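You operate a simulated robot arm through the tools that you are given. There is no shell and no other tool.

You are at the controls of a simulated two-armed robot. One attempt, no reset.

Task
Park the machine: mushroom button in, blower off, air knob to zero, clamp B open, carriage lever on held.
Fine: the machine is standing, do not start it; the mushroom button comes first.
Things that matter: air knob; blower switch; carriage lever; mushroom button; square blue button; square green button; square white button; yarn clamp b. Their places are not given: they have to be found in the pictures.

The check looks at the end state, three seconds after you hand in, the way a careful person would. Anything else that was tipped, shoved, dropped, spilled or broken makes it a failure.

Robot
Two 7-joint arms with two-finger parallel grippers on one trunk that stands fixed in place. Base frame: the origin is at the foot of the trunk, x ahead of it, y to its left, z up. Readings come in mm, rad, newtons and seconds.
The left shoulder is at [70, 177, 1245], the right one opposite. With the tool pointing down near the work surface each hand reaches from about 100 to 640 mm from the base axis, measured 20 degrees to its own side. Payload 3.43 kg a hand.
Tool frame (each hand has its own): the origin (TCP) lies between the finger pads and is the grasp point; the fingertips stand 30 mm ahead of it; z points along the fingers, y is the line along which they close. The gripper opens to 94 mm. The fingers are 28 mm wide and 10 mm thick; the gripper's body (50 by 96 mm) begins 55 mm behind the TCP.
Orientation is that of the tool frame in the base frame, as [roll, pitch, yaw] about the fixed x, y, z axes, in that order (R = Rz(yaw) Ry(pitch) Rx(roll)). With the fingers straight down and closing along the base's y, the tool's x points along the base's -x, its y along +y and its z along -z.

Tools
- The arms move only by the tool arm_command. It takes "left_increments", "right_increments" or both (then of equal length, played together; a hand with none holds still); each is a list of rows, each a list of 3 entries, a list of its own where there are three numbers: the shift along the tool's x, y, z in mm, then the turn, a rotation vector about the tool's x, y, z in rad, then the gripper command, from -1 (shut) to 1 (fully open), values between in proportion. In form: [[[tx, ty, tz], [ax, ay, az], grip], ...]. A call has 1 to 20 rows; each row shifts and turns the commanded pose from where the row before left it, along the tool's axes as they then stand. A row lasts 0.2 s, in which the tool goes at most 50 mm and 0.15 rad; a call with a longer step from one row to the next is refused whole, and so is a gripper value outside its range. Where a pose cannot be reached the arm comes as near as it can. A force on the tool above 60 N (or 10 N above the force at the start of the call, whichever is more), or a blocked arm, ends the call early, and 0.2 s more pass. The fingers move at their own pace (about 153 mm/s each) and stop on an object; they squeeze with about 34 N. The grip force told is the motor's: it shows also when the fingers shut on nothing. Time passes only in rows, and 0.2 s behind the last, so rows that do not move let the fingers close. The reply holds the time, the measured pose of the TCP, the force on the tool along the base axes, the opening and the grip force, in the units named above and with some noise, with the torque about the TCP (base axes, N m) and any sound that the robot's microphone picked up.
- Cameras (640 x 400 px; columns grow to the right, rows downward): "scene" is now at [137.9, -22, 1566]; the picture's right is [-0.24, -0.97, -0.00], its down [-0.52, 0.13, -0.84] and it looks along [0.82, -0.21, -0.54] (base axes); focal length 214 px, centre (320, 200). "left" rides on the left gripper at [76, -14, -103] in its tool frame; the picture's right is [0.18, 0.98, 0.00], its down [-0.75, 0.14, -0.64] and it looks along [-0.63, 0.12, 0.77] (tool axes); focal length 243 px, centre (320, 200). "right" rides on the right gripper at [76, 14, -103] in its tool frame; the picture's right is [-0.18, 0.98, 0.00], its down [-0.75, -0.14, -0.64] and it looks along [-0.63, -0.12, 0.77] (tool axes); focal length 243 px, centre (320, 200).
- snapshot(camera): a new picture of that camera. The clock stands still meanwhile.
- move_column(by): slides the trunk up (or, below 0, down) by that many mm; the arms and the scene camera ride with it, the base frame stays. It gives what a move gives, with no picture.
- aim_head(pan, tilt): turns the head with the scene camera to pan (to the left, within 1.501 rad either way) and tilt (down, from -0.506 to 1.204), counted from straight ahead of the robot. It gives what a move gives.
- point_at(camera, pixels): for up to 12 pixels [column, row] of the newest picture of that camera ("zoom" is the newest enlarged one), the place [x, y, z] in the base frame of the surface seen there, good to about 2 mm. The clock stands still meanwhile.
- close_up(camera, box): a new picture of the part [left, top, right, bottom] of that camera's present view, enlarged. The clock stands still meanwhile.
- job_done(): hands the job in; it is judged then, once.

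Open the grippers and draw the arms clear of the work before you hand the job in, unless the task says otherwise.

The tools are called by a JSON object that holds its "fn" and its "kwargs". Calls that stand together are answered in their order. arm_command: Moves the arms, as the interface text tells. Its arguments: {"type":"object","properties":{"left_increments":{"type":"array","items":{"type":"array"}},"right_increments":{"type":"array","items":{"type":"array"}}},"required":[]} The other tools are called the same way: move_column (by) moves the trunk up or down; aim_head (pan, tilt) turns the head that bears the scene camera; snapshot (camera) takes a picture; point_at (camera, pixels) gives the place of the surface under pixels of a picture; close_up (camera, box) takes an enlarged picture of a part of a camera's view; job_done () hands the job in.

At the start:

```text
t: 0.0
left_tool_pos: [416.9, 76.3, 1508.6]
left_tcp_rot: [-3.141, 0.001, 3.141]
left_force: [0.0, -0.3, 0.5]
left_ft_torque: [0.01, 0.0, 0.02]
left_finger_gap: 93.8
left_finger_force: 0.0
right_tool_pos: [405.9, -424.4, 1510.2]
right_tcp_rot: [-3.141, 0.0, -3.141]
right_force: [0.0, 0.7, -0.9]
right_ft_torque: [0.0, 0.01, 0.03]
right_finger_gap: 93.8
right_finger_force: 0.0
trunk travel left (down, up): [-825.0, 15.0]
head pan, tilt (commanded): [-0.246, 0.565]
```

scene: 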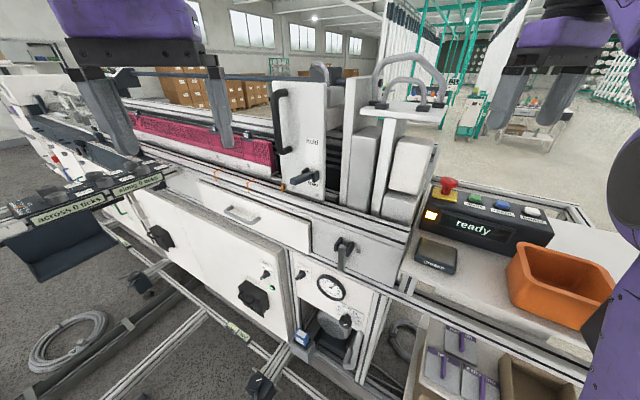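
right: 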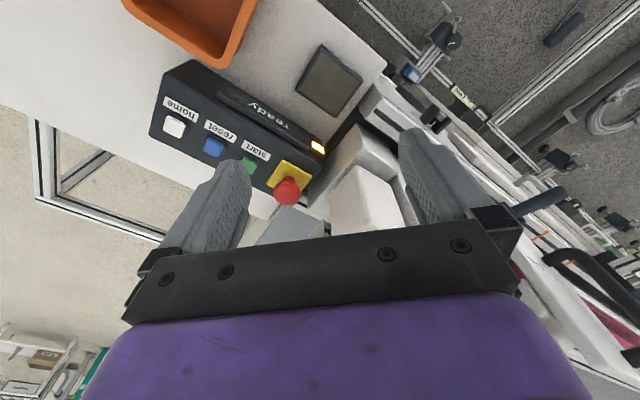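
left: 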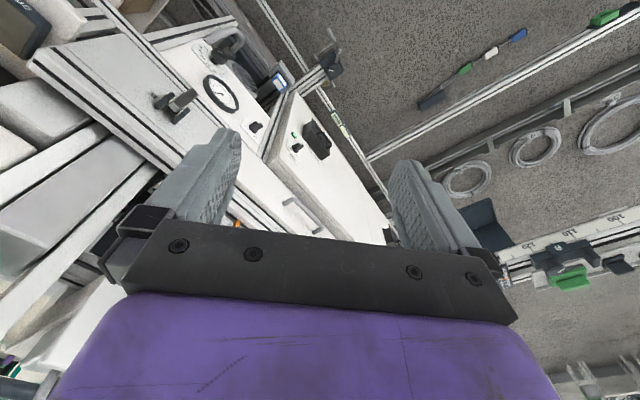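

The scene shows the control box with the red mushroom button around (447,185), a carriage with a lever around (305,177), a panel with gauge (330,287) and switches. I'll enlarge several parts to identify everything.

{"fn": "close_up", "kwargs": {"camera": "scene", "box": [400, 160, 600, 285]}}

{"fn": "close_up", "kwargs": {"camera": "scene", "box": [240, 60, 440, 185]}}

{"fn": "close_up", "kwargs": {"camera": "scene", "box": [230, 220, 430, 345]}}

{"fn": "close_up", "kwargs": {"camera": "scene", "box": [80, 170, 280, 295]}}

{"fn": "close_up", "kwargs": {"camera": "scene", "box": [0, 100, 200, 225]}}

```text
3.20 times, centred on (500, 222) of scene
```

zoom: 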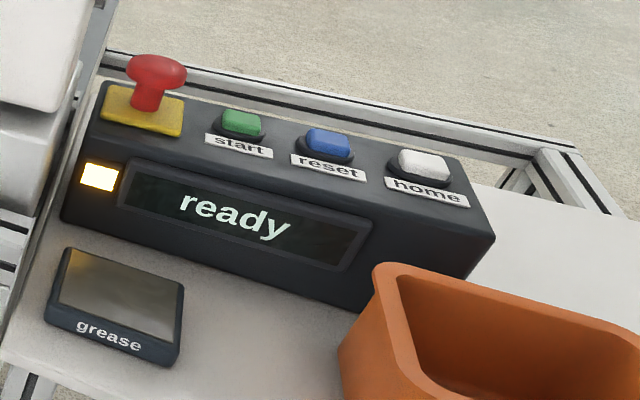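

```text
3.20 times, centred on (340, 122) of scene
```

zoom: 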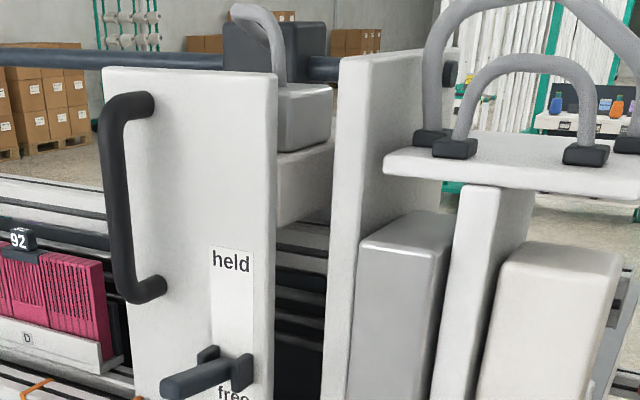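

```text
3.20 times, centred on (330, 282) of scene
```

zoom: 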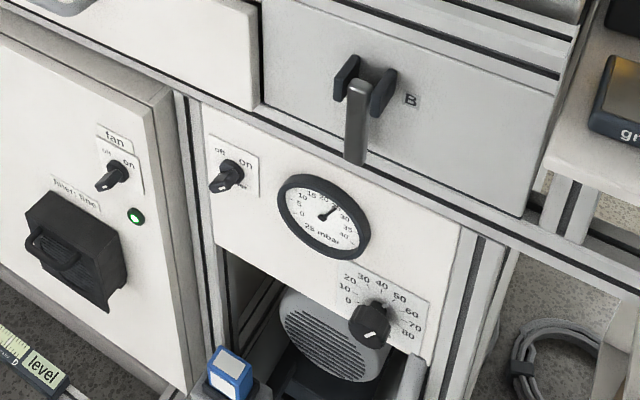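

```text
3.20 times, centred on (180, 232) of scene
```

zoom: 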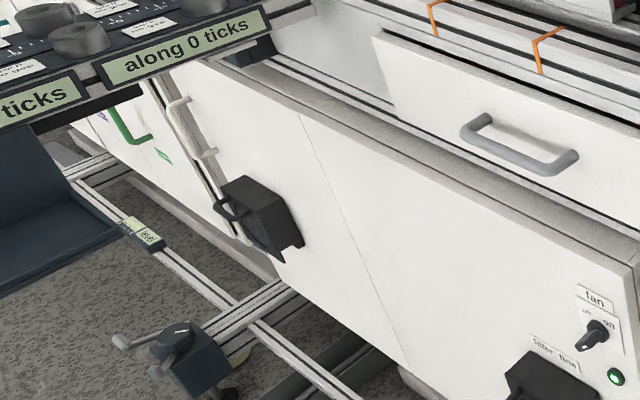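

```text
3.20 times, centred on (100, 162) of scene
```

zoom: 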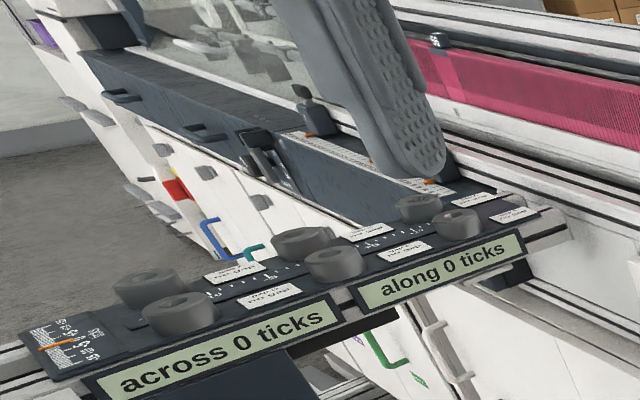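

I found candidates: mushroom at (447,185), carriage lever "held/free" at (305,177), clamp B at (345,250), a switch "off/on" at (302,275) beside the gauge, and the knob at (346,320). Let me enlarge these more and measure.

{"fn": "close_up", "kwargs": {"camera": "scene", "box": [285, 255, 381, 335]}}

{"fn": "point_at", "kwargs": {"camera": "scene", "pixels": [[447, 182], [446, 194], [475, 197], [502, 204], [532, 211], [302, 274], [346, 321], [330, 288], [346, 245], [342, 262], [295, 181], [313, 175]]}}

{"fn": "close_up", "kwargs": {"camera": "scene", "box": [325, 225, 373, 275]}}

{"fn": "close_up", "kwargs": {"camera": "scene", "box": [265, 130, 345, 200]}}

{"fn": "close_up", "kwargs": {"camera": "scene", "box": [240, 255, 340, 325]}}

```text
5.00 times, centred on (333, 295) of scene
```

zoom: 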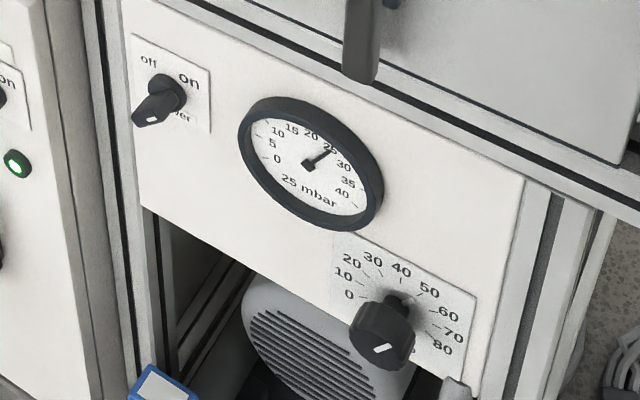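

```text
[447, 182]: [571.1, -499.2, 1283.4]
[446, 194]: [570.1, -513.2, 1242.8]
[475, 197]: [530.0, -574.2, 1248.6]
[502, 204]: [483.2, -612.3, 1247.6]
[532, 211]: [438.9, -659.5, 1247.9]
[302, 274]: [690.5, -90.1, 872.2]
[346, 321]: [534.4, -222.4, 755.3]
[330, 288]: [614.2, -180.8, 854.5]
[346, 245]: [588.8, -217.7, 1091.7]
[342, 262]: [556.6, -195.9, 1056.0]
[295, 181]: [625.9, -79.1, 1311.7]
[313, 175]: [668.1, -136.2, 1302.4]
```

```text
8.00 times, centred on (349, 250) of scene
```

zoom: 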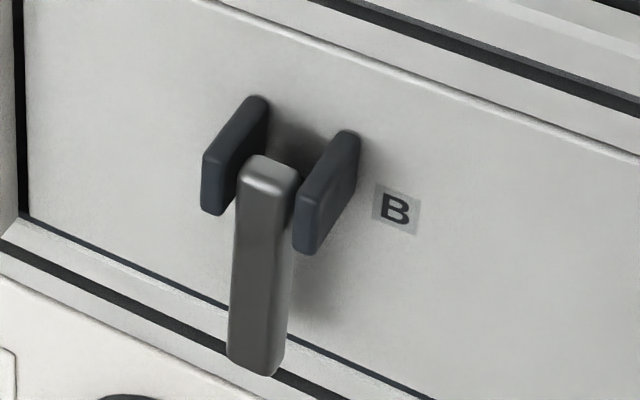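

```text
5.71 times, centred on (305, 165) of scene
```

zoom: 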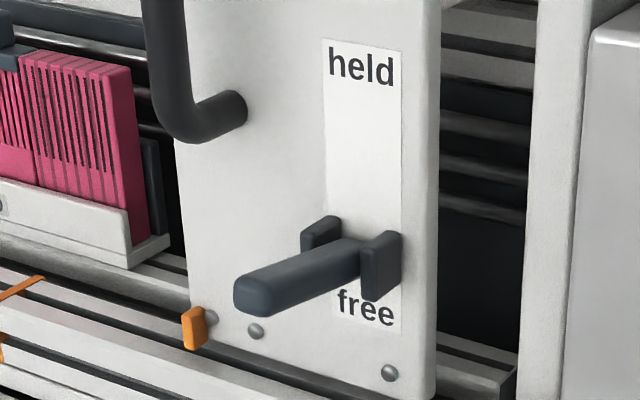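

```text
5.71 times, centred on (290, 290) of scene
```

zoom: 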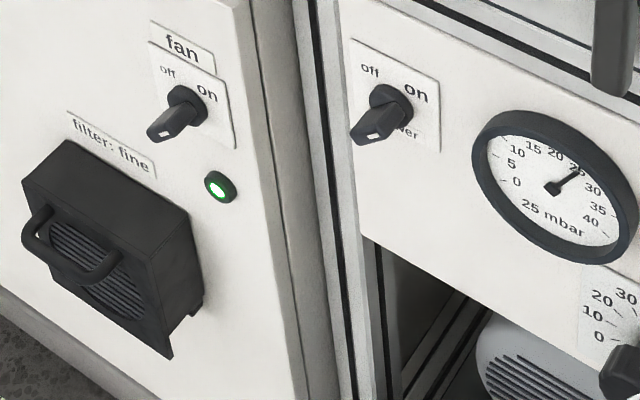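

The machine front seems turned about 45° to my x axis. I'll measure points on the surfaces at higher zoom to get the planes: first the control box with mushroom.

{"fn": "close_up", "kwargs": {"camera": "scene", "box": [410, 165, 490, 215]}}

{"fn": "point_at", "kwargs": {"camera": "zoom", "pixels": [[300, 110], [270, 120], [330, 120], [300, 135], [295, 180], [250, 230], [330, 250], [190, 220], [350, 190], [480, 250], [250, 330], [500, 180]]}}

```text
8.00 times, centred on (450, 190) of scene
```

zoom: 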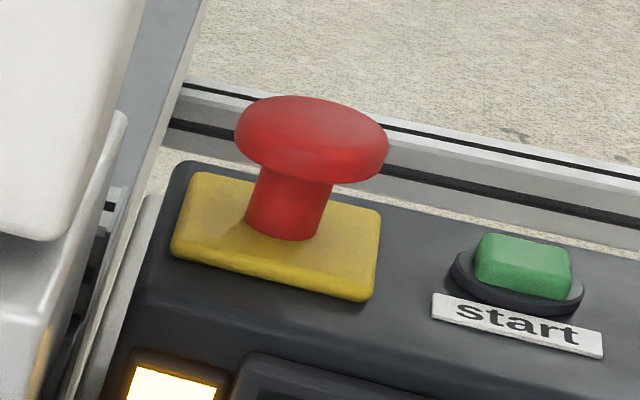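

```text
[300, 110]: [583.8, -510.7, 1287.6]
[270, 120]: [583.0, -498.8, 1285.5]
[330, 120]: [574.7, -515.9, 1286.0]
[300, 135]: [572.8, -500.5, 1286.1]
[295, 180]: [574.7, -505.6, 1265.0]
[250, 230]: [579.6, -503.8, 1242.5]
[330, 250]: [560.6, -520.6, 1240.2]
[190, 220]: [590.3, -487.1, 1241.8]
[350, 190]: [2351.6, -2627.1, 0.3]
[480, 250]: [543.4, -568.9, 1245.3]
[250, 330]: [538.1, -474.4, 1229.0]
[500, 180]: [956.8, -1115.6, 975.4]
```

The mushroom cap top is near (579,-507,1287). Now I look at the panel parts from the left hand camera, which sees the gauge at (220,93) and clamp at (175,100), and measure the planes.

{"fn": "close_up", "kwargs": {"camera": "left", "box": [140, 60, 300, 160]}}

{"fn": "close_up", "kwargs": {"camera": "scene", "box": [300, 265, 380, 345]}}

{"fn": "point_at", "kwargs": {"camera": "zoom", "pixels": [[330, 300], [380, 200], [500, 250], [200, 150], [330, 240], [290, 230], [360, 330], [450, 360], [400, 290], [100, 60], [60, 120], [540, 180]]}}

```text
4.00 times, centred on (220, 110) of left
```

zoom: 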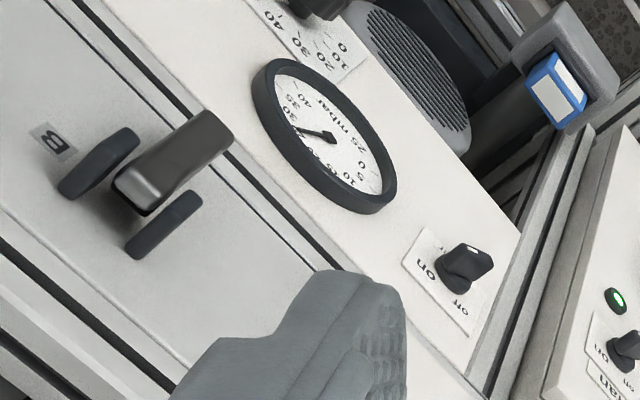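

```text
5.00 times, centred on (340, 305) of scene
```

zoom: 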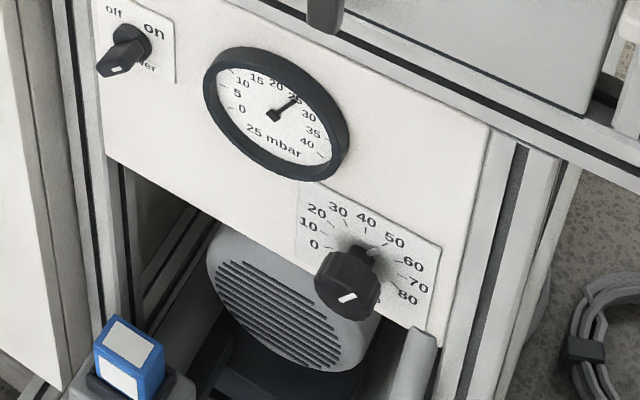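

```text
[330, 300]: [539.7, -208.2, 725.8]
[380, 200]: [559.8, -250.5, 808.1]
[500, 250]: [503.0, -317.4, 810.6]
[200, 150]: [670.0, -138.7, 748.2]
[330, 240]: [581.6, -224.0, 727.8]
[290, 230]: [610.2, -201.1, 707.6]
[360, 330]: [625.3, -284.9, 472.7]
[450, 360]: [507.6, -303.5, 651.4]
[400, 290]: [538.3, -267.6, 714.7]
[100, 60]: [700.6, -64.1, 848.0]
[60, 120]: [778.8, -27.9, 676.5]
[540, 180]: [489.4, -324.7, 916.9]
```

The panel plane fits n·p = -568 with outward normal about (-0.70, 0.71, 0). Now I check surroundings of the mushroom in the right camera and the covers near it.

{"fn": "close_up", "kwargs": {"camera": "right", "box": [200, 100, 440, 250]}}

{"fn": "point_at", "kwargs": {"camera": "right", "pixels": [[287, 190], [290, 172], [320, 175], [360, 150], [370, 210], [335, 190], [385, 180], [248, 163], [213, 147], [174, 126], [330, 75], [300, 210]]}}

{"fn": "point_at", "kwargs": {"camera": "scene", "pixels": [[410, 165], [432, 150], [415, 195], [390, 145], [410, 110], [440, 112], [410, 55], [445, 90], [350, 75], [345, 150], [281, 120], [320, 100]]}}

```text
2.67 times, centred on (320, 175) of right
```

zoom: 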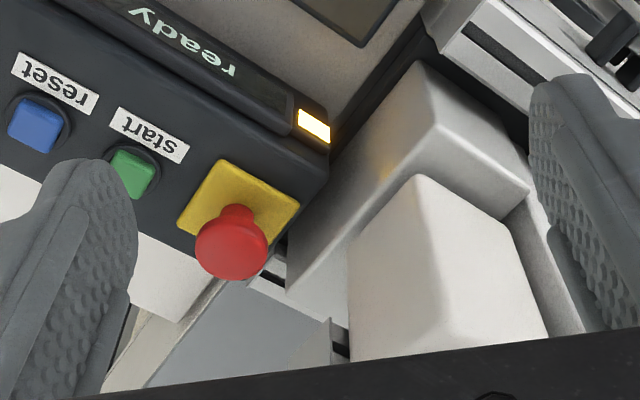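

```text
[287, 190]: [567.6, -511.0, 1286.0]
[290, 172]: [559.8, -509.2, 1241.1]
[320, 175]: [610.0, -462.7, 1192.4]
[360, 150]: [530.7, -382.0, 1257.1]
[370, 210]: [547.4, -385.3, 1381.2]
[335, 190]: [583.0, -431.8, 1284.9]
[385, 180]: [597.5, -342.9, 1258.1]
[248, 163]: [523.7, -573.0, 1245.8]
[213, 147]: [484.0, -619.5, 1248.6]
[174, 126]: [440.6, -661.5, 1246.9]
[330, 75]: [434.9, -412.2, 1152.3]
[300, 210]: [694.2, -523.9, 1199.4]
```

```text
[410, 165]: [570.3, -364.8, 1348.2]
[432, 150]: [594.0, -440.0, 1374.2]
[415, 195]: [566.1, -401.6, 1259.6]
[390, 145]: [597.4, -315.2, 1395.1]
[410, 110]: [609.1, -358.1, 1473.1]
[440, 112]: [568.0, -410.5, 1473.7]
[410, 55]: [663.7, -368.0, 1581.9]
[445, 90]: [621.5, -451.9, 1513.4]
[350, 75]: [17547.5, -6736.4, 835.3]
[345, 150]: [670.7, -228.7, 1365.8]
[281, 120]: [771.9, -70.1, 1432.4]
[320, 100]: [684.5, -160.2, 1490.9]
```

The cap is visible in the right zoom at (232,245). I measure the cap edges and the cover's near side more accurately.

{"fn": "point_at", "kwargs": {"camera": "zoom", "pixels": [[232, 248], [205, 245], [258, 245], [232, 228], [232, 272], [215, 195], [270, 200], [300, 240], [360, 260], [420, 190], [540, 330], [345, 340]]}}

{"fn": "point_at", "kwargs": {"camera": "scene", "pixels": [[447, 180], [447, 178], [441, 179], [453, 180], [447, 184], [430, 212], [425, 222], [440, 222], [520, 238], [550, 228], [475, 196], [480, 250]]}}

```text
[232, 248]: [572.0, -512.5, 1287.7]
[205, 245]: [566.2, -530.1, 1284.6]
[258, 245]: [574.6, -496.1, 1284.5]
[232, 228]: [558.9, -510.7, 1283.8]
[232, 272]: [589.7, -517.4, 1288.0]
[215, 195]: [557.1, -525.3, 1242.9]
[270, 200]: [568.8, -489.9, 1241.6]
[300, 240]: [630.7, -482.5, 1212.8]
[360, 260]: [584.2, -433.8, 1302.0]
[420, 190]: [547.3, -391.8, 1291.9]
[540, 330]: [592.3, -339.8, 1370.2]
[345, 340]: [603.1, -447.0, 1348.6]
```

```text
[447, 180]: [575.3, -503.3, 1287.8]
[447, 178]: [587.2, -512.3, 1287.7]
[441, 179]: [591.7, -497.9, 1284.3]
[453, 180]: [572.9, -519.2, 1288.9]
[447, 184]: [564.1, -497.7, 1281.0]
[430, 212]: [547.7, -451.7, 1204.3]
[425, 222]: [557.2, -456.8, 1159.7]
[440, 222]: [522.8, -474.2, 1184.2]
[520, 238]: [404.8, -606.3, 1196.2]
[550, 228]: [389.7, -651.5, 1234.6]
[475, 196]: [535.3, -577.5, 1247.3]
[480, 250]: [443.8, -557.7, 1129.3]
```

The cap centre is about (576,-511,1288) with radius ~20 mm. I turn the right tool to point down-and-forward toward the mushroom (yaw, then tilt 0.7 rad from vertical) and shut the fingers.

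{"fn": "arm_command", "kwargs": {"right_increments": [[[0, 0, 0], [0, 0, 0.135], -1], [[0, 0, 0], [0, 0, 0.135], -1], [[0, 0, 0], [0, 0, 0.135], -1], [[0, 0, 0], [0, 0, 0.135], -1], [[0, 0, 0], [0, 0, 0.135], -1], [[0, 0, 0], [0, -0.14, 0], -1], [[0, 0, 0], [0, -0.14, 0], -1], [[0, 0, 0], [0, -0.14, 0], -1], [[0, 0, 0], [0, -0.14, 0], -1], [[0, 0, 0], [0, -0.14, 0], -1]]}}

```text
t: 2.2
left_tool_pos: [418.0, 77.5, 1511.2]
left_tcp_rot: [-3.141, 0.002, -3.14]
left_force: [0.8, 1.0, 0.0]
left_ft_torque: [0.01, -0.01, 0.03]
left_finger_gap: 93.8
left_finger_force: 0.1
right_tool_pos: [467.0, -446.2, 1576.1]
right_tcp_rot: [3.14, 0.704, 2.467]
right_force: [-0.7, -0.1, 0.2]
right_ft_torque: [0.02, 0.03, 0.0]
right_finger_gap: 0.3
right_finger_force: 33.4
right hand out of reach, approached as far as the arm can: row 8, 9, 10
trunk travel left (down, up): [-825.0, 15.0]
head pan, tilt (commanded): [-0.246, 0.565]
```

Orientation was reached but the position drifted since the arm was folded too near. I make a small forward move along the tool axis to see how the commanded pose continues.

{"fn": "arm_command", "kwargs": {"right_increments": [[[0, 0, 40], [0, 0, 0], -1], [[0, 0, 40], [0, 0, 0], -1]]}}

```text
t: 2.8
left_tool_pos: [419.2, 74.9, 1508.8]
left_tcp_rot: [3.138, -0.001, -3.141]
left_force: [0.5, -0.3, 0.5]
left_ft_torque: [0.01, 0.03, 0.03]
left_finger_gap: 93.9
left_finger_force: 0.0
right_tool_pos: [509.3, -481.1, 1514.3]
right_tcp_rot: [3.138, 0.699, 2.466]
right_force: [0.0, -0.7, -0.2]
right_ft_torque: [-0.04, -0.03, 0.03]
right_finger_gap: 0.0
right_finger_force: 33.0
trunk travel left (down, up): [-825.0, 15.0]
head pan, tilt (commanded): [-0.246, 0.565]
```

Commands continue from the measured pose. I now move to hover about 30 mm above the mushroom cap.

{"fn": "arm_command", "kwargs": {"right_increments": [[[11.7, 3.7, 33.1], [0, 0, 0], -1], [[11.7, 3.7, 33.1], [0, 0, 0], -1], [[11.7, 3.7, 33.1], [0, 0, 0], -1], [[11.7, 3.7, 33.1], [0, 0, 0], -1], [[11.7, 3.7, 33.1], [0, 0, 0], -1]]}}

{"fn": "snapshot", "kwargs": {"camera": "scene"}}

{"fn": "snapshot", "kwargs": {"camera": "right"}}

```text
t: 4.0
left_tool_pos: [418.6, 73.4, 1510.9]
left_tcp_rot: [3.14, 0.0, 3.141]
left_force: [-0.3, -0.8, 0.3]
left_ft_torque: [0.01, 0.02, 0.02]
left_finger_gap: 93.9
left_finger_force: 0.0
right_tool_pos: [560.8, -541.9, 1386.7]
right_tcp_rot: [-3.137, 0.691, 2.479]
right_force: [-0.1, -0.3, -0.5]
right_ft_torque: [0.01, -0.01, 0.01]
right_finger_gap: 0.0
right_finger_force: 33.6
right hand out of reach, approached as far as the arm can: row 3, 4, 5
trunk travel left (down, up): [-825.0, 15.0]
head pan, tilt (commanded): [-0.246, 0.565]
```

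```text
taken
```

scene: 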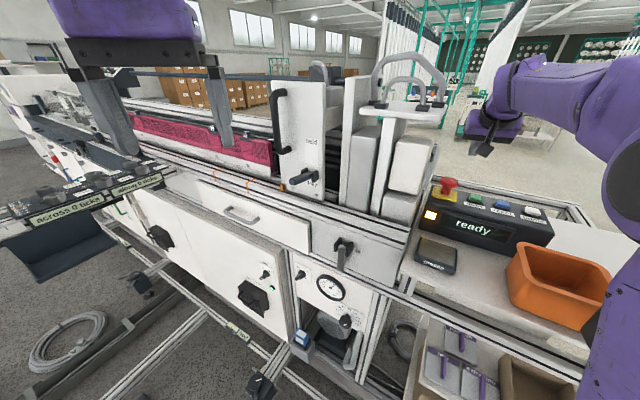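

```text
taken
```

right: 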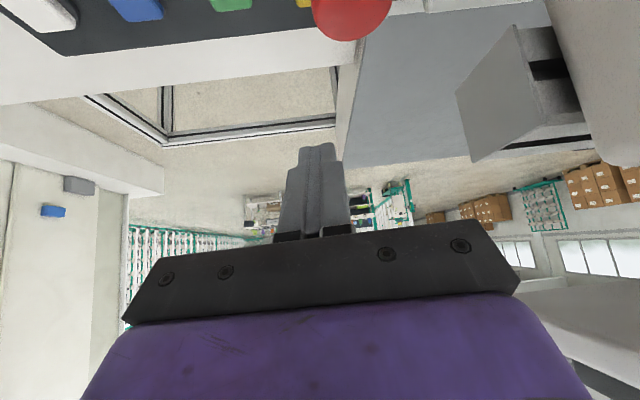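

The arm could not get fully there (it stopped at (561,-542,1387)). I try a steeper tool (half the tilt), then shift toward the hover point.

{"fn": "arm_command", "kwargs": {"right_increments": [[[0, 0, 0], [0, 0.12, 0], -1], [[0, 0, 0], [0, 0.12, 0], -1], [[0, 0, 0], [0, 0.12, 0], -1]]}}

```text
t: 4.8
left_tool_pos: [418.8, 75.7, 1510.3]
left_tcp_rot: [-3.14, 0.0, 3.141]
left_force: [0.7, -0.2, -0.4]
left_ft_torque: [0.0, 0.0, -0.02]
left_finger_gap: 94.0
left_finger_force: 0.0
right_tool_pos: [562.3, -540.7, 1389.4]
right_tcp_rot: [3.14, 0.339, 2.468]
right_force: [0.8, -0.1, -0.1]
right_ft_torque: [-0.02, 0.02, 0.01]
right_finger_gap: 0.2
right_finger_force: 33.6
trunk travel left (down, up): [-825.0, 15.0]
head pan, tilt (commanded): [-0.246, 0.565]
```

At this steeper tilt the pose is held well. Now shift to the hover point above the cap.

{"fn": "arm_command", "kwargs": {"right_increments": [[[11.2, 15.8, 17], [0, 0, 0], -1], [[11.3, 15.8, 16.9], [0, 0, 0], -1]]}}

{"fn": "snapshot", "kwargs": {"camera": "right"}}

{"fn": "snapshot", "kwargs": {"camera": "scene"}}

```text
t: 5.4
left_tool_pos: [417.2, 76.8, 1509.4]
left_tcp_rot: [3.141, -0.001, -3.141]
left_force: [0.0, -0.9, -0.3]
left_ft_torque: [0.03, 0.02, -0.03]
left_finger_gap: 94.0
left_finger_force: 0.1
right_tool_pos: [574.5, -509.2, 1350.1]
right_tcp_rot: [3.141, 0.343, 2.467]
right_force: [-0.5, -0.2, 0.3]
right_ft_torque: [-0.04, 0.0, 0.02]
right_finger_gap: 0.0
right_finger_force: 33.4
trunk travel left (down, up): [-825.0, 15.0]
head pan, tilt (commanded): [-0.246, 0.565]
```

```text
taken
```

right: 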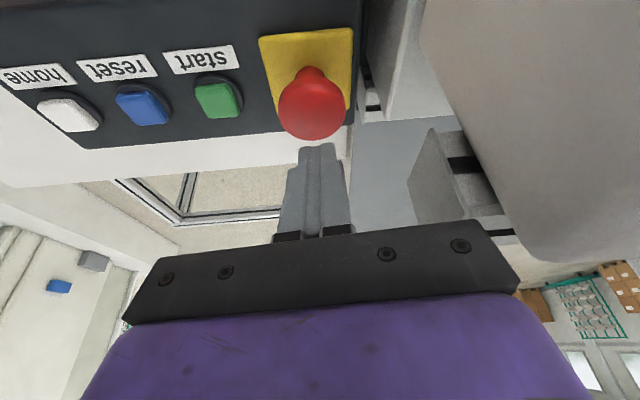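

```text
taken
```

scene: 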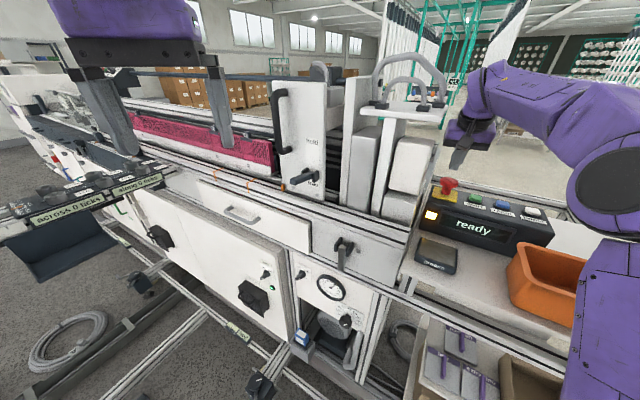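

Hover reached: TCP (574.5,-509.2,1350). I check the fingertip alignment over the cap in an enlarged scene view.

{"fn": "close_up", "kwargs": {"camera": "scene", "box": [410, 135, 490, 215]}}

{"fn": "point_at", "kwargs": {"camera": "zoom", "pixels": [[350, 215], [370, 170], [340, 240], [300, 380]]}}

```text
5.00 times, centred on (450, 175) of scene
```

zoom: 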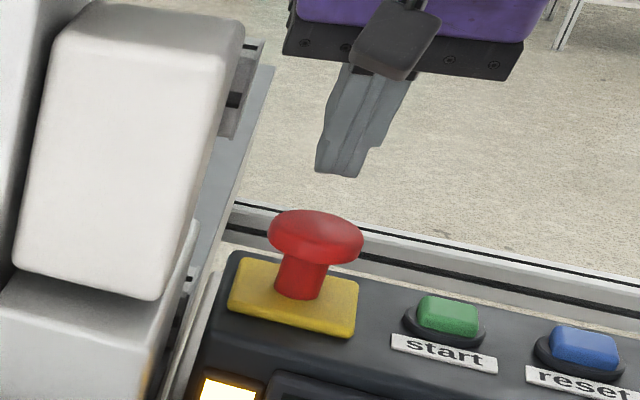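

```text
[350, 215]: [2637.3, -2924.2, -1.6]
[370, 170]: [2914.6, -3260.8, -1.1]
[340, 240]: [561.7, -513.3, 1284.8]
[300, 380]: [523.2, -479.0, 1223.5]
```

The fingertip shows at (337,172) in the zoom; I check its place.

{"fn": "point_at", "kwargs": {"camera": "zoom", "pixels": [[325, 168], [350, 168], [337, 160], [315, 215], [315, 228], [300, 225], [335, 225]]}}

```text
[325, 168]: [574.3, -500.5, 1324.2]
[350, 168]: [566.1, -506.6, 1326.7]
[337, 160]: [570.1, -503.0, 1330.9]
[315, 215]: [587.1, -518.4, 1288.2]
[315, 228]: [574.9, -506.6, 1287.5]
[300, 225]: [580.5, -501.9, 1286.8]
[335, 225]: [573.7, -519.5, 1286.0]
```

The tip is about 5 mm short of centre toward me; I correct by 5 mm and descend 27 mm to just above the cap.

{"fn": "arm_command", "kwargs": {"right_increments": [[[-4.7, 0, 1.7], [0, 0, 0], -1], [[4.5, 0, 12.7], [0, 0, 0], -1], [[4.5, 0, 12.7], [0, 0, 0], -1]]}}

{"fn": "close_up", "kwargs": {"camera": "scene", "box": [410, 135, 490, 215]}}

```text
t: 6.2
left_tool_pos: [417.4, 77.3, 1510.1]
left_tcp_rot: [-3.139, 0.001, 3.14]
left_force: [0.0, -0.2, -0.7]
left_ft_torque: [-0.03, 0.02, 0.0]
left_finger_gap: 94.1
left_finger_force: 0.1
right_tool_pos: [578.3, -508.8, 1323.1]
right_tcp_rot: [3.141, 0.342, 2.466]
right_force: [-0.1, 1.0, 0.0]
right_ft_torque: [-0.02, -0.05, 0.01]
right_finger_gap: 0.0
right_finger_force: 33.0
trunk travel left (down, up): [-825.0, 15.0]
head pan, tilt (commanded): [-0.246, 0.565]
```

```text
5.00 times, centred on (450, 175) of scene
```

zoom: 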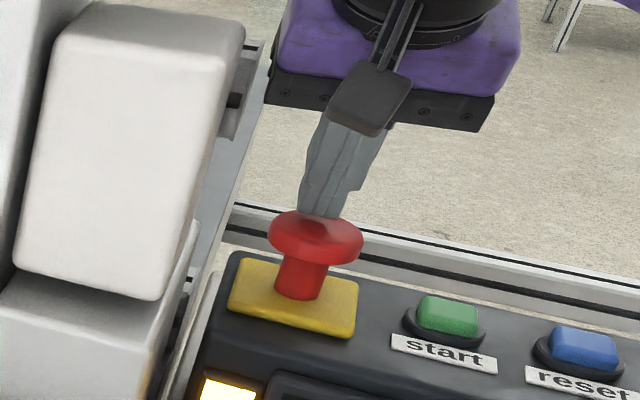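

The fingertips are centred just above the cap at (320,215). I press straight down in small steps with the force stop as a guard.

{"fn": "arm_command", "kwargs": {"right_increments": [[[1.0, 0, 2.8], [0, 0, 0], -1], [[1.0, 0, 2.8], [0, 0, 0], -1], [[1.0, 0, 2.8], [0, 0, 0], -1], [[1.0, 0, 2.8], [0, 0, 0], -1], [[1.0, 0, 2.8], [0, 0, 0], -1]]}}

{"fn": "close_up", "kwargs": {"camera": "scene", "box": [400, 160, 560, 260]}}

```text
t: 7.4
left_tool_pos: [415.9, 76.9, 1510.9]
left_tcp_rot: [-3.141, 0.002, -3.141]
left_force: [0.3, -0.5, 0.0]
left_ft_torque: [0.01, -0.01, 0.0]
left_finger_gap: 93.9
left_finger_force: 0.2
right_tool_pos: [577.4, -510.0, 1310.0]
right_tcp_rot: [3.141, 0.346, 2.468]
right_force: [1.3, -1.7, 9.8]
right_ft_torque: [-0.05, 0.02, 0.0]
right_finger_gap: 0.0
right_finger_force: 32.8
trunk travel left (down, up): [-825.0, 15.0]
head pan, tilt (commanded): [-0.246, 0.565]
heard: click
```

```text
4.00 times, centred on (480, 210) of scene
```

zoom: 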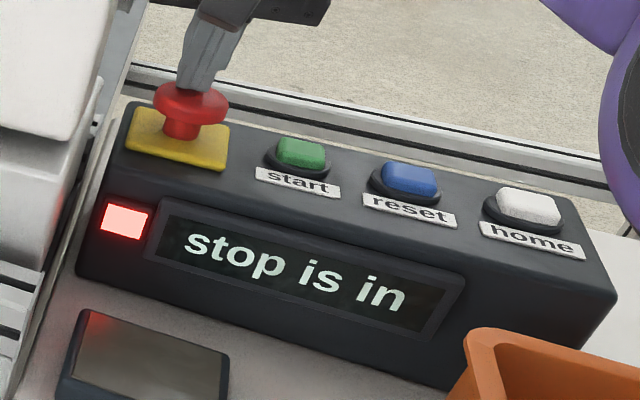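

A click was heard and the display reads "stop is in". I lift the right hand straight up off the button.

{"fn": "arm_command", "kwargs": {"right_increments": [[[-4, 0, -11.3], [0, 0, 0], -1], [[-8, 0, -22.6], [0, 0, 0], -1], [[-10, 0, -28.3], [0, 0, 0], -1], [[-15, 0, -40], [0, 0, 0], -1], [[-15, 0, -40], [0, 0, 0], -1]]}}

{"fn": "close_up", "kwargs": {"camera": "scene", "box": [400, 160, 560, 260]}}

{"fn": "snapshot", "kwargs": {"camera": "scene"}}

```text
t: 8.6
left_tool_pos: [420.1, 76.8, 1508.8]
left_tcp_rot: [-3.141, 0.0, -3.141]
left_force: [0.2, 0.2, -0.3]
left_ft_torque: [0.02, 0.02, 0.0]
left_finger_gap: 94.2
left_finger_force: 0.1
right_tool_pos: [575.7, -500.0, 1440.3]
right_tcp_rot: [-3.138, 0.339, 2.468]
right_force: [-0.6, -0.2, -0.8]
right_ft_torque: [-0.03, 0.02, 0.0]
right_finger_gap: 0.0
right_finger_force: 32.8
right hand out of reach, approached as far as the arm can: row 5
trunk travel left (down, up): [-825.0, 15.0]
head pan, tilt (commanded): [-0.246, 0.565]
```

```text
4.00 times, centred on (480, 210) of scene
```

zoom: 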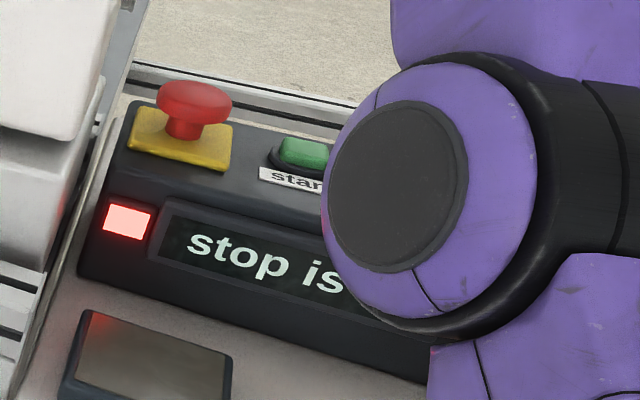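

```text
taken
```

scene: 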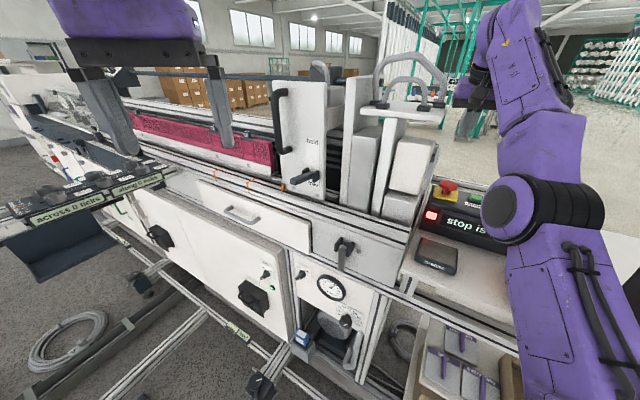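

The button stays in. The right elbow hangs near the table, so I bring the right hand back toward its start area in small moves.

{"fn": "arm_command", "kwargs": {"right_increments": [[[27.2, -8.5, -22.3], [0, 0.07, 0], -1], [[27.2, -8.5, -22.3], [0, 0.07, 0], -1], [[27.2, -8.5, -22.3], [0, 0.07, 0], -1], [[27.2, -8.5, -22.3], [0, 0.07, 0], -1]]}}

{"fn": "snapshot", "kwargs": {"camera": "scene"}}

```text
t: 9.6
left_tool_pos: [411.5, 79.4, 1511.5]
left_tcp_rot: [-3.14, 0.005, 3.14]
left_force: [-0.8, -0.2, -0.6]
left_ft_torque: [0.03, -0.03, -0.03]
left_finger_gap: 94.0
left_finger_force: 0.1
right_tool_pos: [468.3, -450.3, 1503.5]
right_tcp_rot: [3.141, 0.106, 2.471]
right_force: [0.3, -0.1, -0.1]
right_ft_torque: [0.0, -0.03, -0.01]
right_finger_gap: 0.1
right_finger_force: 33.0
right hand out of reach, approached as far as the arm can: row 1, 2, 4
trunk travel left (down, up): [-825.0, 15.0]
head pan, tilt (commanded): [-0.246, 0.565]
```

```text
taken
```

scene: 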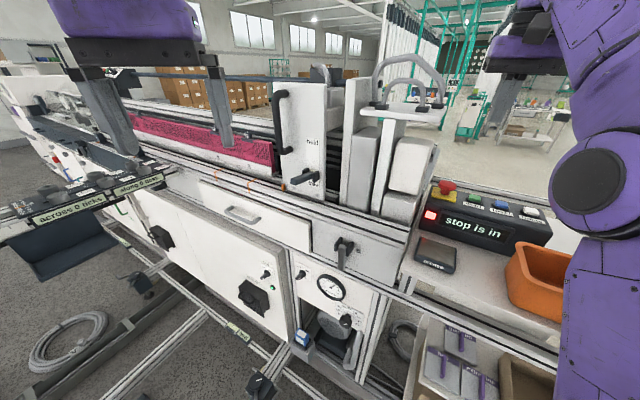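

Display "stop is in" with the button latched. Next I measure the carriage lever and its plate in an enlarged view.

{"fn": "close_up", "kwargs": {"camera": "scene", "box": [275, 130, 339, 194]}}

{"fn": "point_at", "kwargs": {"camera": "zoom", "pixels": [[205, 330], [240, 315], [290, 300], [330, 285], [340, 265], [255, 240], [350, 320], [340, 150], [300, 80], [370, 70], [375, 340], [420, 200]]}}

```text
6.25 times, centred on (307, 162) of scene
```

zoom: 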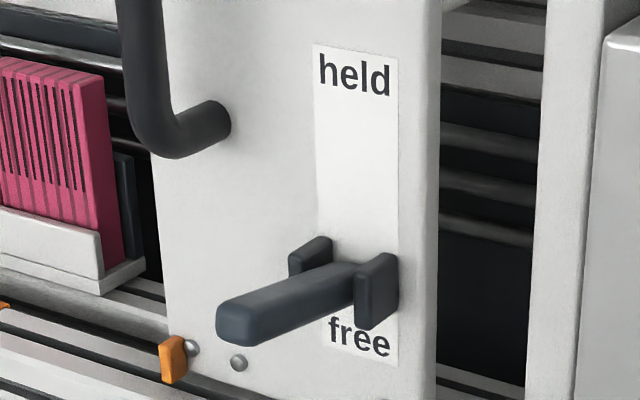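

```text
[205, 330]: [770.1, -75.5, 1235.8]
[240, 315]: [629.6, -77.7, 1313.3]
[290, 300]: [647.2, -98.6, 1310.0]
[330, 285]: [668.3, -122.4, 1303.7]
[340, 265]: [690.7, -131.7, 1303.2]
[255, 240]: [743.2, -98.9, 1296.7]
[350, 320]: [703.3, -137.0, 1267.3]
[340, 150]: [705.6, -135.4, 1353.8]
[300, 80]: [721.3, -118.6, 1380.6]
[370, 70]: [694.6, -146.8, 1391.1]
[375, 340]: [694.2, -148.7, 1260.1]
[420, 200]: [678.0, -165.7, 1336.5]
```

The lever tip is at (630,-78,1313), its base near (690,-132,1303), and the plate plane lies at n·p≈-595 with n=(-0.707,0.707,0); "held" is above at z≈1385. Before moving the left arm I check obstacles around it on the left side.

{"fn": "point_at", "kwargs": {"camera": "scene", "pixels": [[60, 195], [125, 180], [60, 260], [100, 150], [160, 165], [240, 215], [276, 100], [277, 150], [300, 215], [230, 180], [10, 110], [60, 125]]}}

{"fn": "snapshot", "kwargs": {"camera": "left"}}

```text
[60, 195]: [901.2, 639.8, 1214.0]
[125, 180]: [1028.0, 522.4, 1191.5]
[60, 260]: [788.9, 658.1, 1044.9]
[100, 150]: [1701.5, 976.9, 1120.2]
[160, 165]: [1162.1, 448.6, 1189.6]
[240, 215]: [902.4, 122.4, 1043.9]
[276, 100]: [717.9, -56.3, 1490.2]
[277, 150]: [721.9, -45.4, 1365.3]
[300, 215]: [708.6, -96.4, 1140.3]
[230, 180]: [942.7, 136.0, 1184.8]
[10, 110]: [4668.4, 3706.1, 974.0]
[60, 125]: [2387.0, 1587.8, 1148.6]
```

```text
taken
```

left: 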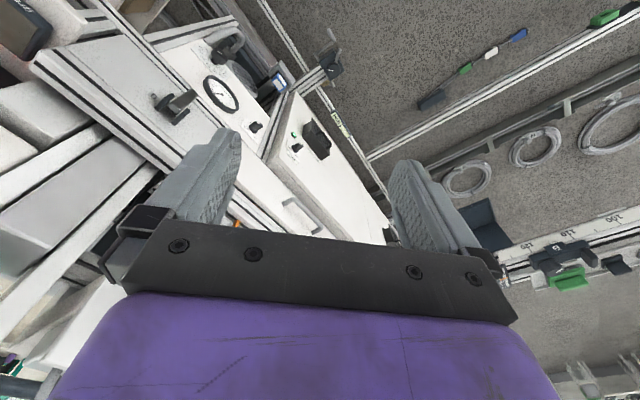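

The left side is free in front of the machine. I move the left hand forward-down (tool still vertical) and then yaw it 45° toward the machine front.

{"fn": "arm_command", "kwargs": {"left_increments": [[[-20.5, -9.5, 41.7], [0, 0, 0], -1], [[-20.5, -9.5, 41.7], [0, 0, 0], -1], [[-20.5, -9.5, 41.7], [0, 0, 0], -1], [[-20.5, -9.5, 41.7], [0, 0, 0], -1], [[-20.5, -9.5, 41.7], [0, 0, 0], -1], [[-20.5, -9.5, 41.7], [0, 0, 0], -1], [[0, 0, 0], [0, 0, 0.131], -1], [[0, 0, 0], [0, 0, 0.131], -1], [[0, 0, 0], [0, 0, 0.131], -1], [[0, 0, 0], [0, 0, 0.131], -1], [[0, 0, 0], [0, 0, 0.131], -1], [[0, 0, 0], [0, 0, 0.131], -1]]}}

```text
t: 12.2
left_tool_pos: [540.6, 18.8, 1259.3]
left_tcp_rot: [-3.14, 0.001, 2.352]
left_force: [0.3, 0.2, 0.0]
left_ft_torque: [0.04, 0.0, 0.0]
left_finger_gap: 0.0
left_finger_force: 32.7
right_tool_pos: [474.8, -451.3, 1501.4]
right_tcp_rot: [3.14, 0.105, 2.472]
right_force: [-1.6, 0.6, -0.1]
right_ft_torque: [0.02, 0.01, 0.02]
right_finger_gap: 0.0
right_finger_force: 33.3
trunk travel left (down, up): [-825.0, 15.0]
head pan, tilt (commanded): [-0.246, 0.565]
```

Good, exact. Now I pitch the left tool up toward the machine front in steps to find where the wrist stops.

{"fn": "arm_command", "kwargs": {"left_increments": [[[0, 0, 0], [0, -0.14, 0], -1], [[0, 0, 0], [0, -0.14, 0], -1], [[0, 0, 0], [0, -0.14, 0], -1], [[0, 0, 0], [0, -0.14, 0], -1], [[0, 0, 0], [0, -0.14, 0], -1], [[0, 0, 0], [0, -0.14, 0], -1]]}}

{"fn": "snapshot", "kwargs": {"camera": "scene"}}

```text
t: 13.6
left_tool_pos: [540.0, 18.1, 1259.9]
left_tcp_rot: [3.141, 0.843, 2.356]
left_force: [-0.3, -0.1, -0.1]
left_ft_torque: [0.01, 0.0, 0.03]
left_finger_gap: 0.1
left_finger_force: 33.4
right_tool_pos: [472.5, -452.9, 1501.4]
right_tcp_rot: [3.14, 0.103, 2.472]
right_force: [-0.3, -0.6, 0.0]
right_ft_torque: [0.0, 0.01, 0.02]
right_finger_gap: 0.1
right_finger_force: 33.4
trunk travel left (down, up): [-825.0, 15.0]
head pan, tilt (commanded): [-0.246, 0.565]
```

```text
taken
```

scene: 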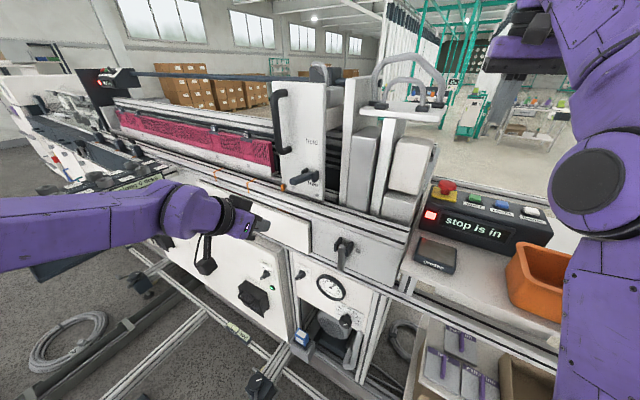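

The left hand follows well. I continue pitching to horizontal.

{"fn": "arm_command", "kwargs": {"left_increments": [[[0, 0, 0], [0, -0.146, 0], -1], [[0, 0, 0], [0, -0.146, 0], -1], [[0, 0, 0], [0, -0.146, 0], -1], [[0, 0, 0], [0, -0.146, 0], -1], [[0, 0, 0], [0, -0.146, 0], -1]]}}

{"fn": "snapshot", "kwargs": {"camera": "left"}}

{"fn": "snapshot", "kwargs": {"camera": "scene"}}

```text
t: 14.8
left_tool_pos: [542.7, 19.9, 1260.2]
left_tcp_rot: [-0.217, 1.568, -1.002]
left_force: [-1.2, 0.1, 0.0]
left_ft_torque: [-0.01, 0.0, -0.04]
left_finger_gap: 0.0
left_finger_force: 33.0
right_tool_pos: [473.6, -449.3, 1501.1]
right_tcp_rot: [3.141, 0.103, 2.47]
right_force: [0.2, 0.0, 0.6]
right_ft_torque: [-0.01, -0.04, -0.02]
right_finger_gap: 0.2
right_finger_force: 33.2
trunk travel left (down, up): [-825.0, 15.0]
head pan, tilt (commanded): [-0.246, 0.565]
```

```text
taken
```

left: 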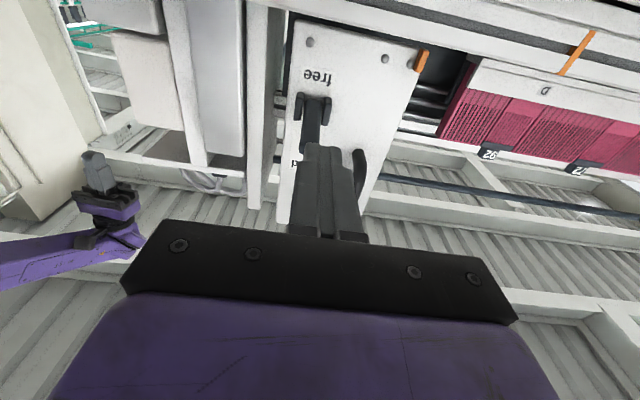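

```text
taken
```

scene: 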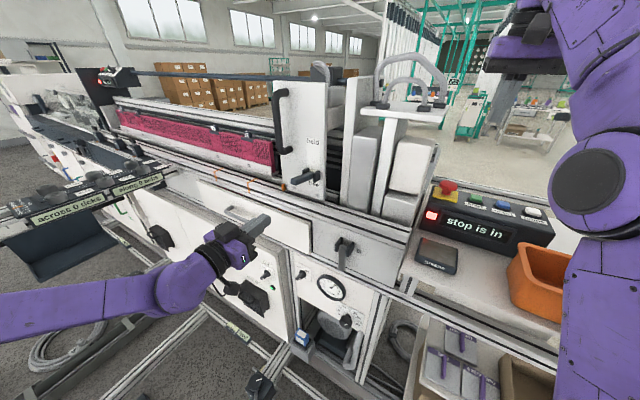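

The tool is now horizontal, pointing squarely at the plate (camera underneath). I measure the lever's underside from the left camera.

{"fn": "close_up", "kwargs": {"camera": "left", "box": [270, 60, 390, 180]}}

{"fn": "point_at", "kwargs": {"camera": "zoom", "pixels": [[265, 130], [265, 170], [265, 210], [265, 250], [220, 120], [320, 130], [265, 60], [180, 200], [340, 300], [450, 300], [450, 200], [265, 270]]}}

```text
3.33 times, centred on (330, 120) of left
```

zoom: 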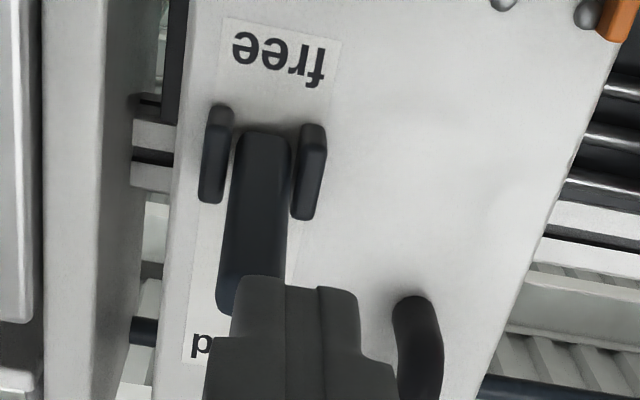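

```text
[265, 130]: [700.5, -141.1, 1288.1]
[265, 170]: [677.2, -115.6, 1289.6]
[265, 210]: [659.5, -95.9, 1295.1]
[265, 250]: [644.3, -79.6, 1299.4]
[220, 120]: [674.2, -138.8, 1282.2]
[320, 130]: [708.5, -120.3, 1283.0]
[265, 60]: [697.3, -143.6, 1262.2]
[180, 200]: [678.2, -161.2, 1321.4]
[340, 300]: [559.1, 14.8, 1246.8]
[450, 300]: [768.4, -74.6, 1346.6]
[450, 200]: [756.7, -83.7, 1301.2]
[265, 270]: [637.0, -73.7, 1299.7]
```

Lever centreline: u≈395, pivot about n·p=-590, z≈1292, tilted ~10° up, underside z≈1300 at the tip. I slide the closed fingertips in beneath the lever.

{"fn": "arm_command", "kwargs": {"left_increments": [[[-2, -1, 42], [0, 0, 0], -1], [[-3, -1, 42], [0, 0, 0], -1], [[-3, -1, 41], [0, 0, 0], -1]]}}

{"fn": "snapshot", "kwargs": {"camera": "left"}}

{"fn": "close_up", "kwargs": {"camera": "scene", "box": [235, 130, 355, 210]}}

```text
t: 15.6
left_tool_pos: [627.2, -74.7, 1269.3]
left_tcp_rot: [1.295, 1.57, 0.508]
left_force: [0.4, 0.0, 0.2]
left_ft_torque: [0.02, 0.02, 0.06]
left_finger_gap: 0.0
left_finger_force: 32.5
right_tool_pos: [473.5, -455.0, 1501.0]
right_tcp_rot: [-3.141, 0.102, 2.471]
right_force: [0.0, 0.0, -0.4]
right_ft_torque: [0.0, 0.0, 0.02]
right_finger_gap: 0.2
right_finger_force: 33.2
trunk travel left (down, up): [-825.0, 15.0]
head pan, tilt (commanded): [-0.246, 0.565]
```

```text
taken
```

left: 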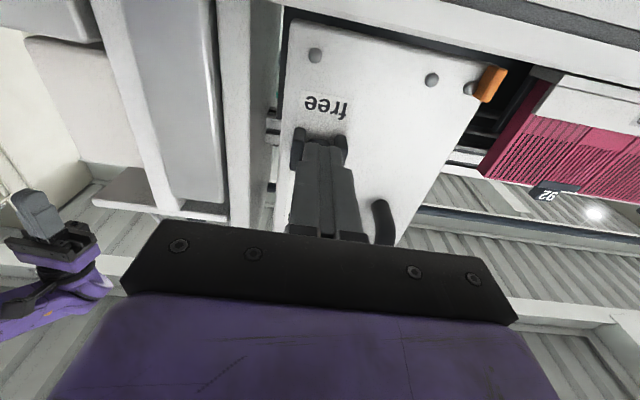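

```text
5.00 times, centred on (295, 170) of scene
```

zoom: 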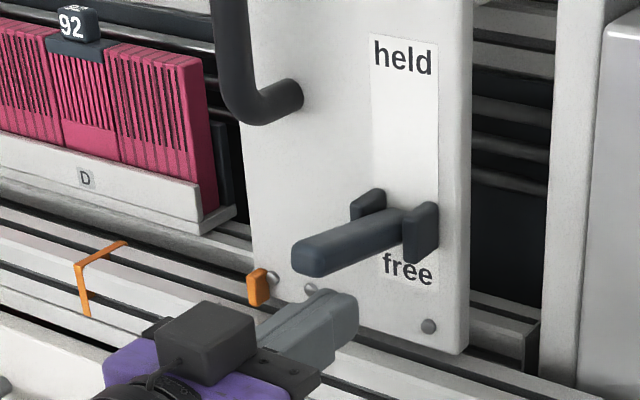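

The fingertips sit centred below the lever (zoom shows finger top at (330,300), lever above). I lift along the first part of the arc and look.

{"fn": "arm_command", "kwargs": {"left_increments": [[[-13, 0, 0], [0, 0, 0], -1], [[-11.2, 0, 0.2], [0, 0, 0], -1], [[-10.8, 0, 3.7], [0, 0, 0], -1]]}}

{"fn": "close_up", "kwargs": {"camera": "scene", "box": [235, 130, 355, 210]}}

```text
t: 16.4
left_tool_pos: [629.3, -73.2, 1304.3]
left_tcp_rot: [0.501, 1.569, -0.284]
left_force: [0.2, 0.4, -1.5]
left_ft_torque: [-0.02, 0.04, 0.03]
left_finger_gap: 0.1
left_finger_force: 32.7
right_tool_pos: [473.5, -451.5, 1500.7]
right_tcp_rot: [-3.14, 0.103, 2.47]
right_force: [0.0, 0.3, 0.4]
right_ft_torque: [0.02, -0.01, -0.01]
right_finger_gap: 0.0
right_finger_force: 32.8
trunk travel left (down, up): [-825.0, 15.0]
head pan, tilt (commanded): [-0.246, 0.565]
```

```text
5.00 times, centred on (295, 170) of scene
```

zoom: 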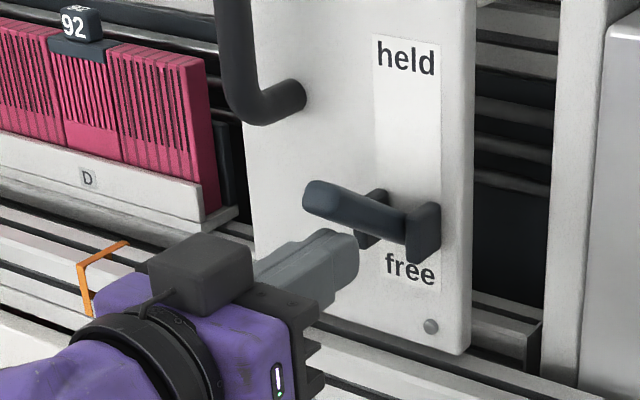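

The lever is rising with little force. I continue the arc up and inward.

{"fn": "arm_command", "kwargs": {"left_increments": [[[-10, 0, 5.5], [0, 0, 0], -1], [[-8.9, 0, 7.1], [0, 0, 0], -1], [[-7.5, 0, 8.6], [0, 0, 0], -1]]}}

{"fn": "close_up", "kwargs": {"camera": "scene", "box": [235, 130, 355, 210]}}

```text
t: 17.2
left_tool_pos: [645.6, -88.7, 1329.4]
left_tcp_rot: [0.596, 1.569, -0.192]
left_force: [-0.2, 0.7, 0.9]
left_ft_torque: [-0.02, 0.02, -0.02]
left_finger_gap: 0.1
left_finger_force: 33.2
right_tool_pos: [474.2, -452.1, 1501.2]
right_tcp_rot: [3.141, 0.102, 2.471]
right_force: [0.5, 0.7, 0.1]
right_ft_torque: [0.03, 0.0, -0.01]
right_finger_gap: 0.0
right_finger_force: 33.4
trunk travel left (down, up): [-825.0, 15.0]
head pan, tilt (commanded): [-0.246, 0.565]
```

```text
5.00 times, centred on (295, 170) of scene
```

zoom: 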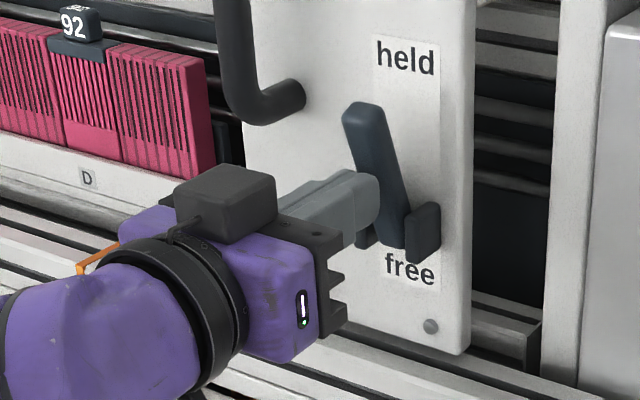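

The lever stands about 60° up. I continue pressing gently inward until it meets its stop, watching the force.

{"fn": "arm_command", "kwargs": {"left_increments": [[[-3, 0, 5], [0, 0, 0], -1], [[-3, 0, 5], [0, 0, 0], -1], [[-2, 0, 5], [0, 0, 0], -1]]}}

{"fn": "close_up", "kwargs": {"camera": "scene", "box": [235, 130, 355, 210]}}

```text
t: 18.2
left_tool_pos: [647.4, -91.4, 1333.1]
left_tcp_rot: [-2.522, 1.562, 2.969]
left_force: [-26.9, 34.4, -10.5]
left_ft_torque: [0.12, -0.5, 0.31]
left_finger_gap: 0.0
left_finger_force: 33.0
right_tool_pos: [463.0, -442.1, 1508.4]
right_tcp_rot: [-3.139, 0.113, 2.47]
right_force: [-0.1, -0.4, 0.0]
right_ft_torque: [-0.01, 0.01, 0.0]
right_finger_gap: 0.4
right_finger_force: 33.9
trunk travel left (down, up): [-825.0, 15.0]
head pan, tilt (commanded): [-0.246, 0.565]
stopped in row 3 (left hand): the force on the tool passed its limit at 64 N (the readings are from after the stop); the commanded pose is now the measured one
```

```text
5.00 times, centred on (295, 170) of scene
```

zoom: 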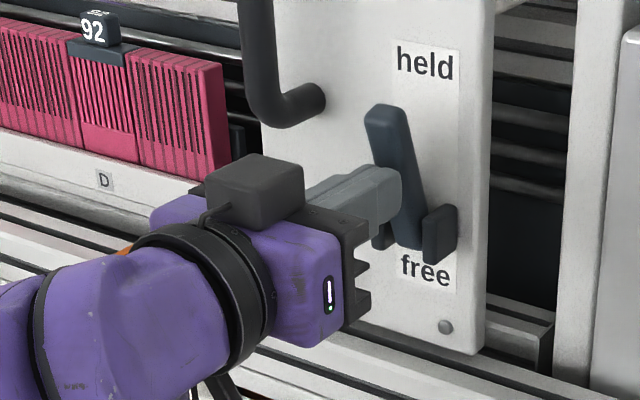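

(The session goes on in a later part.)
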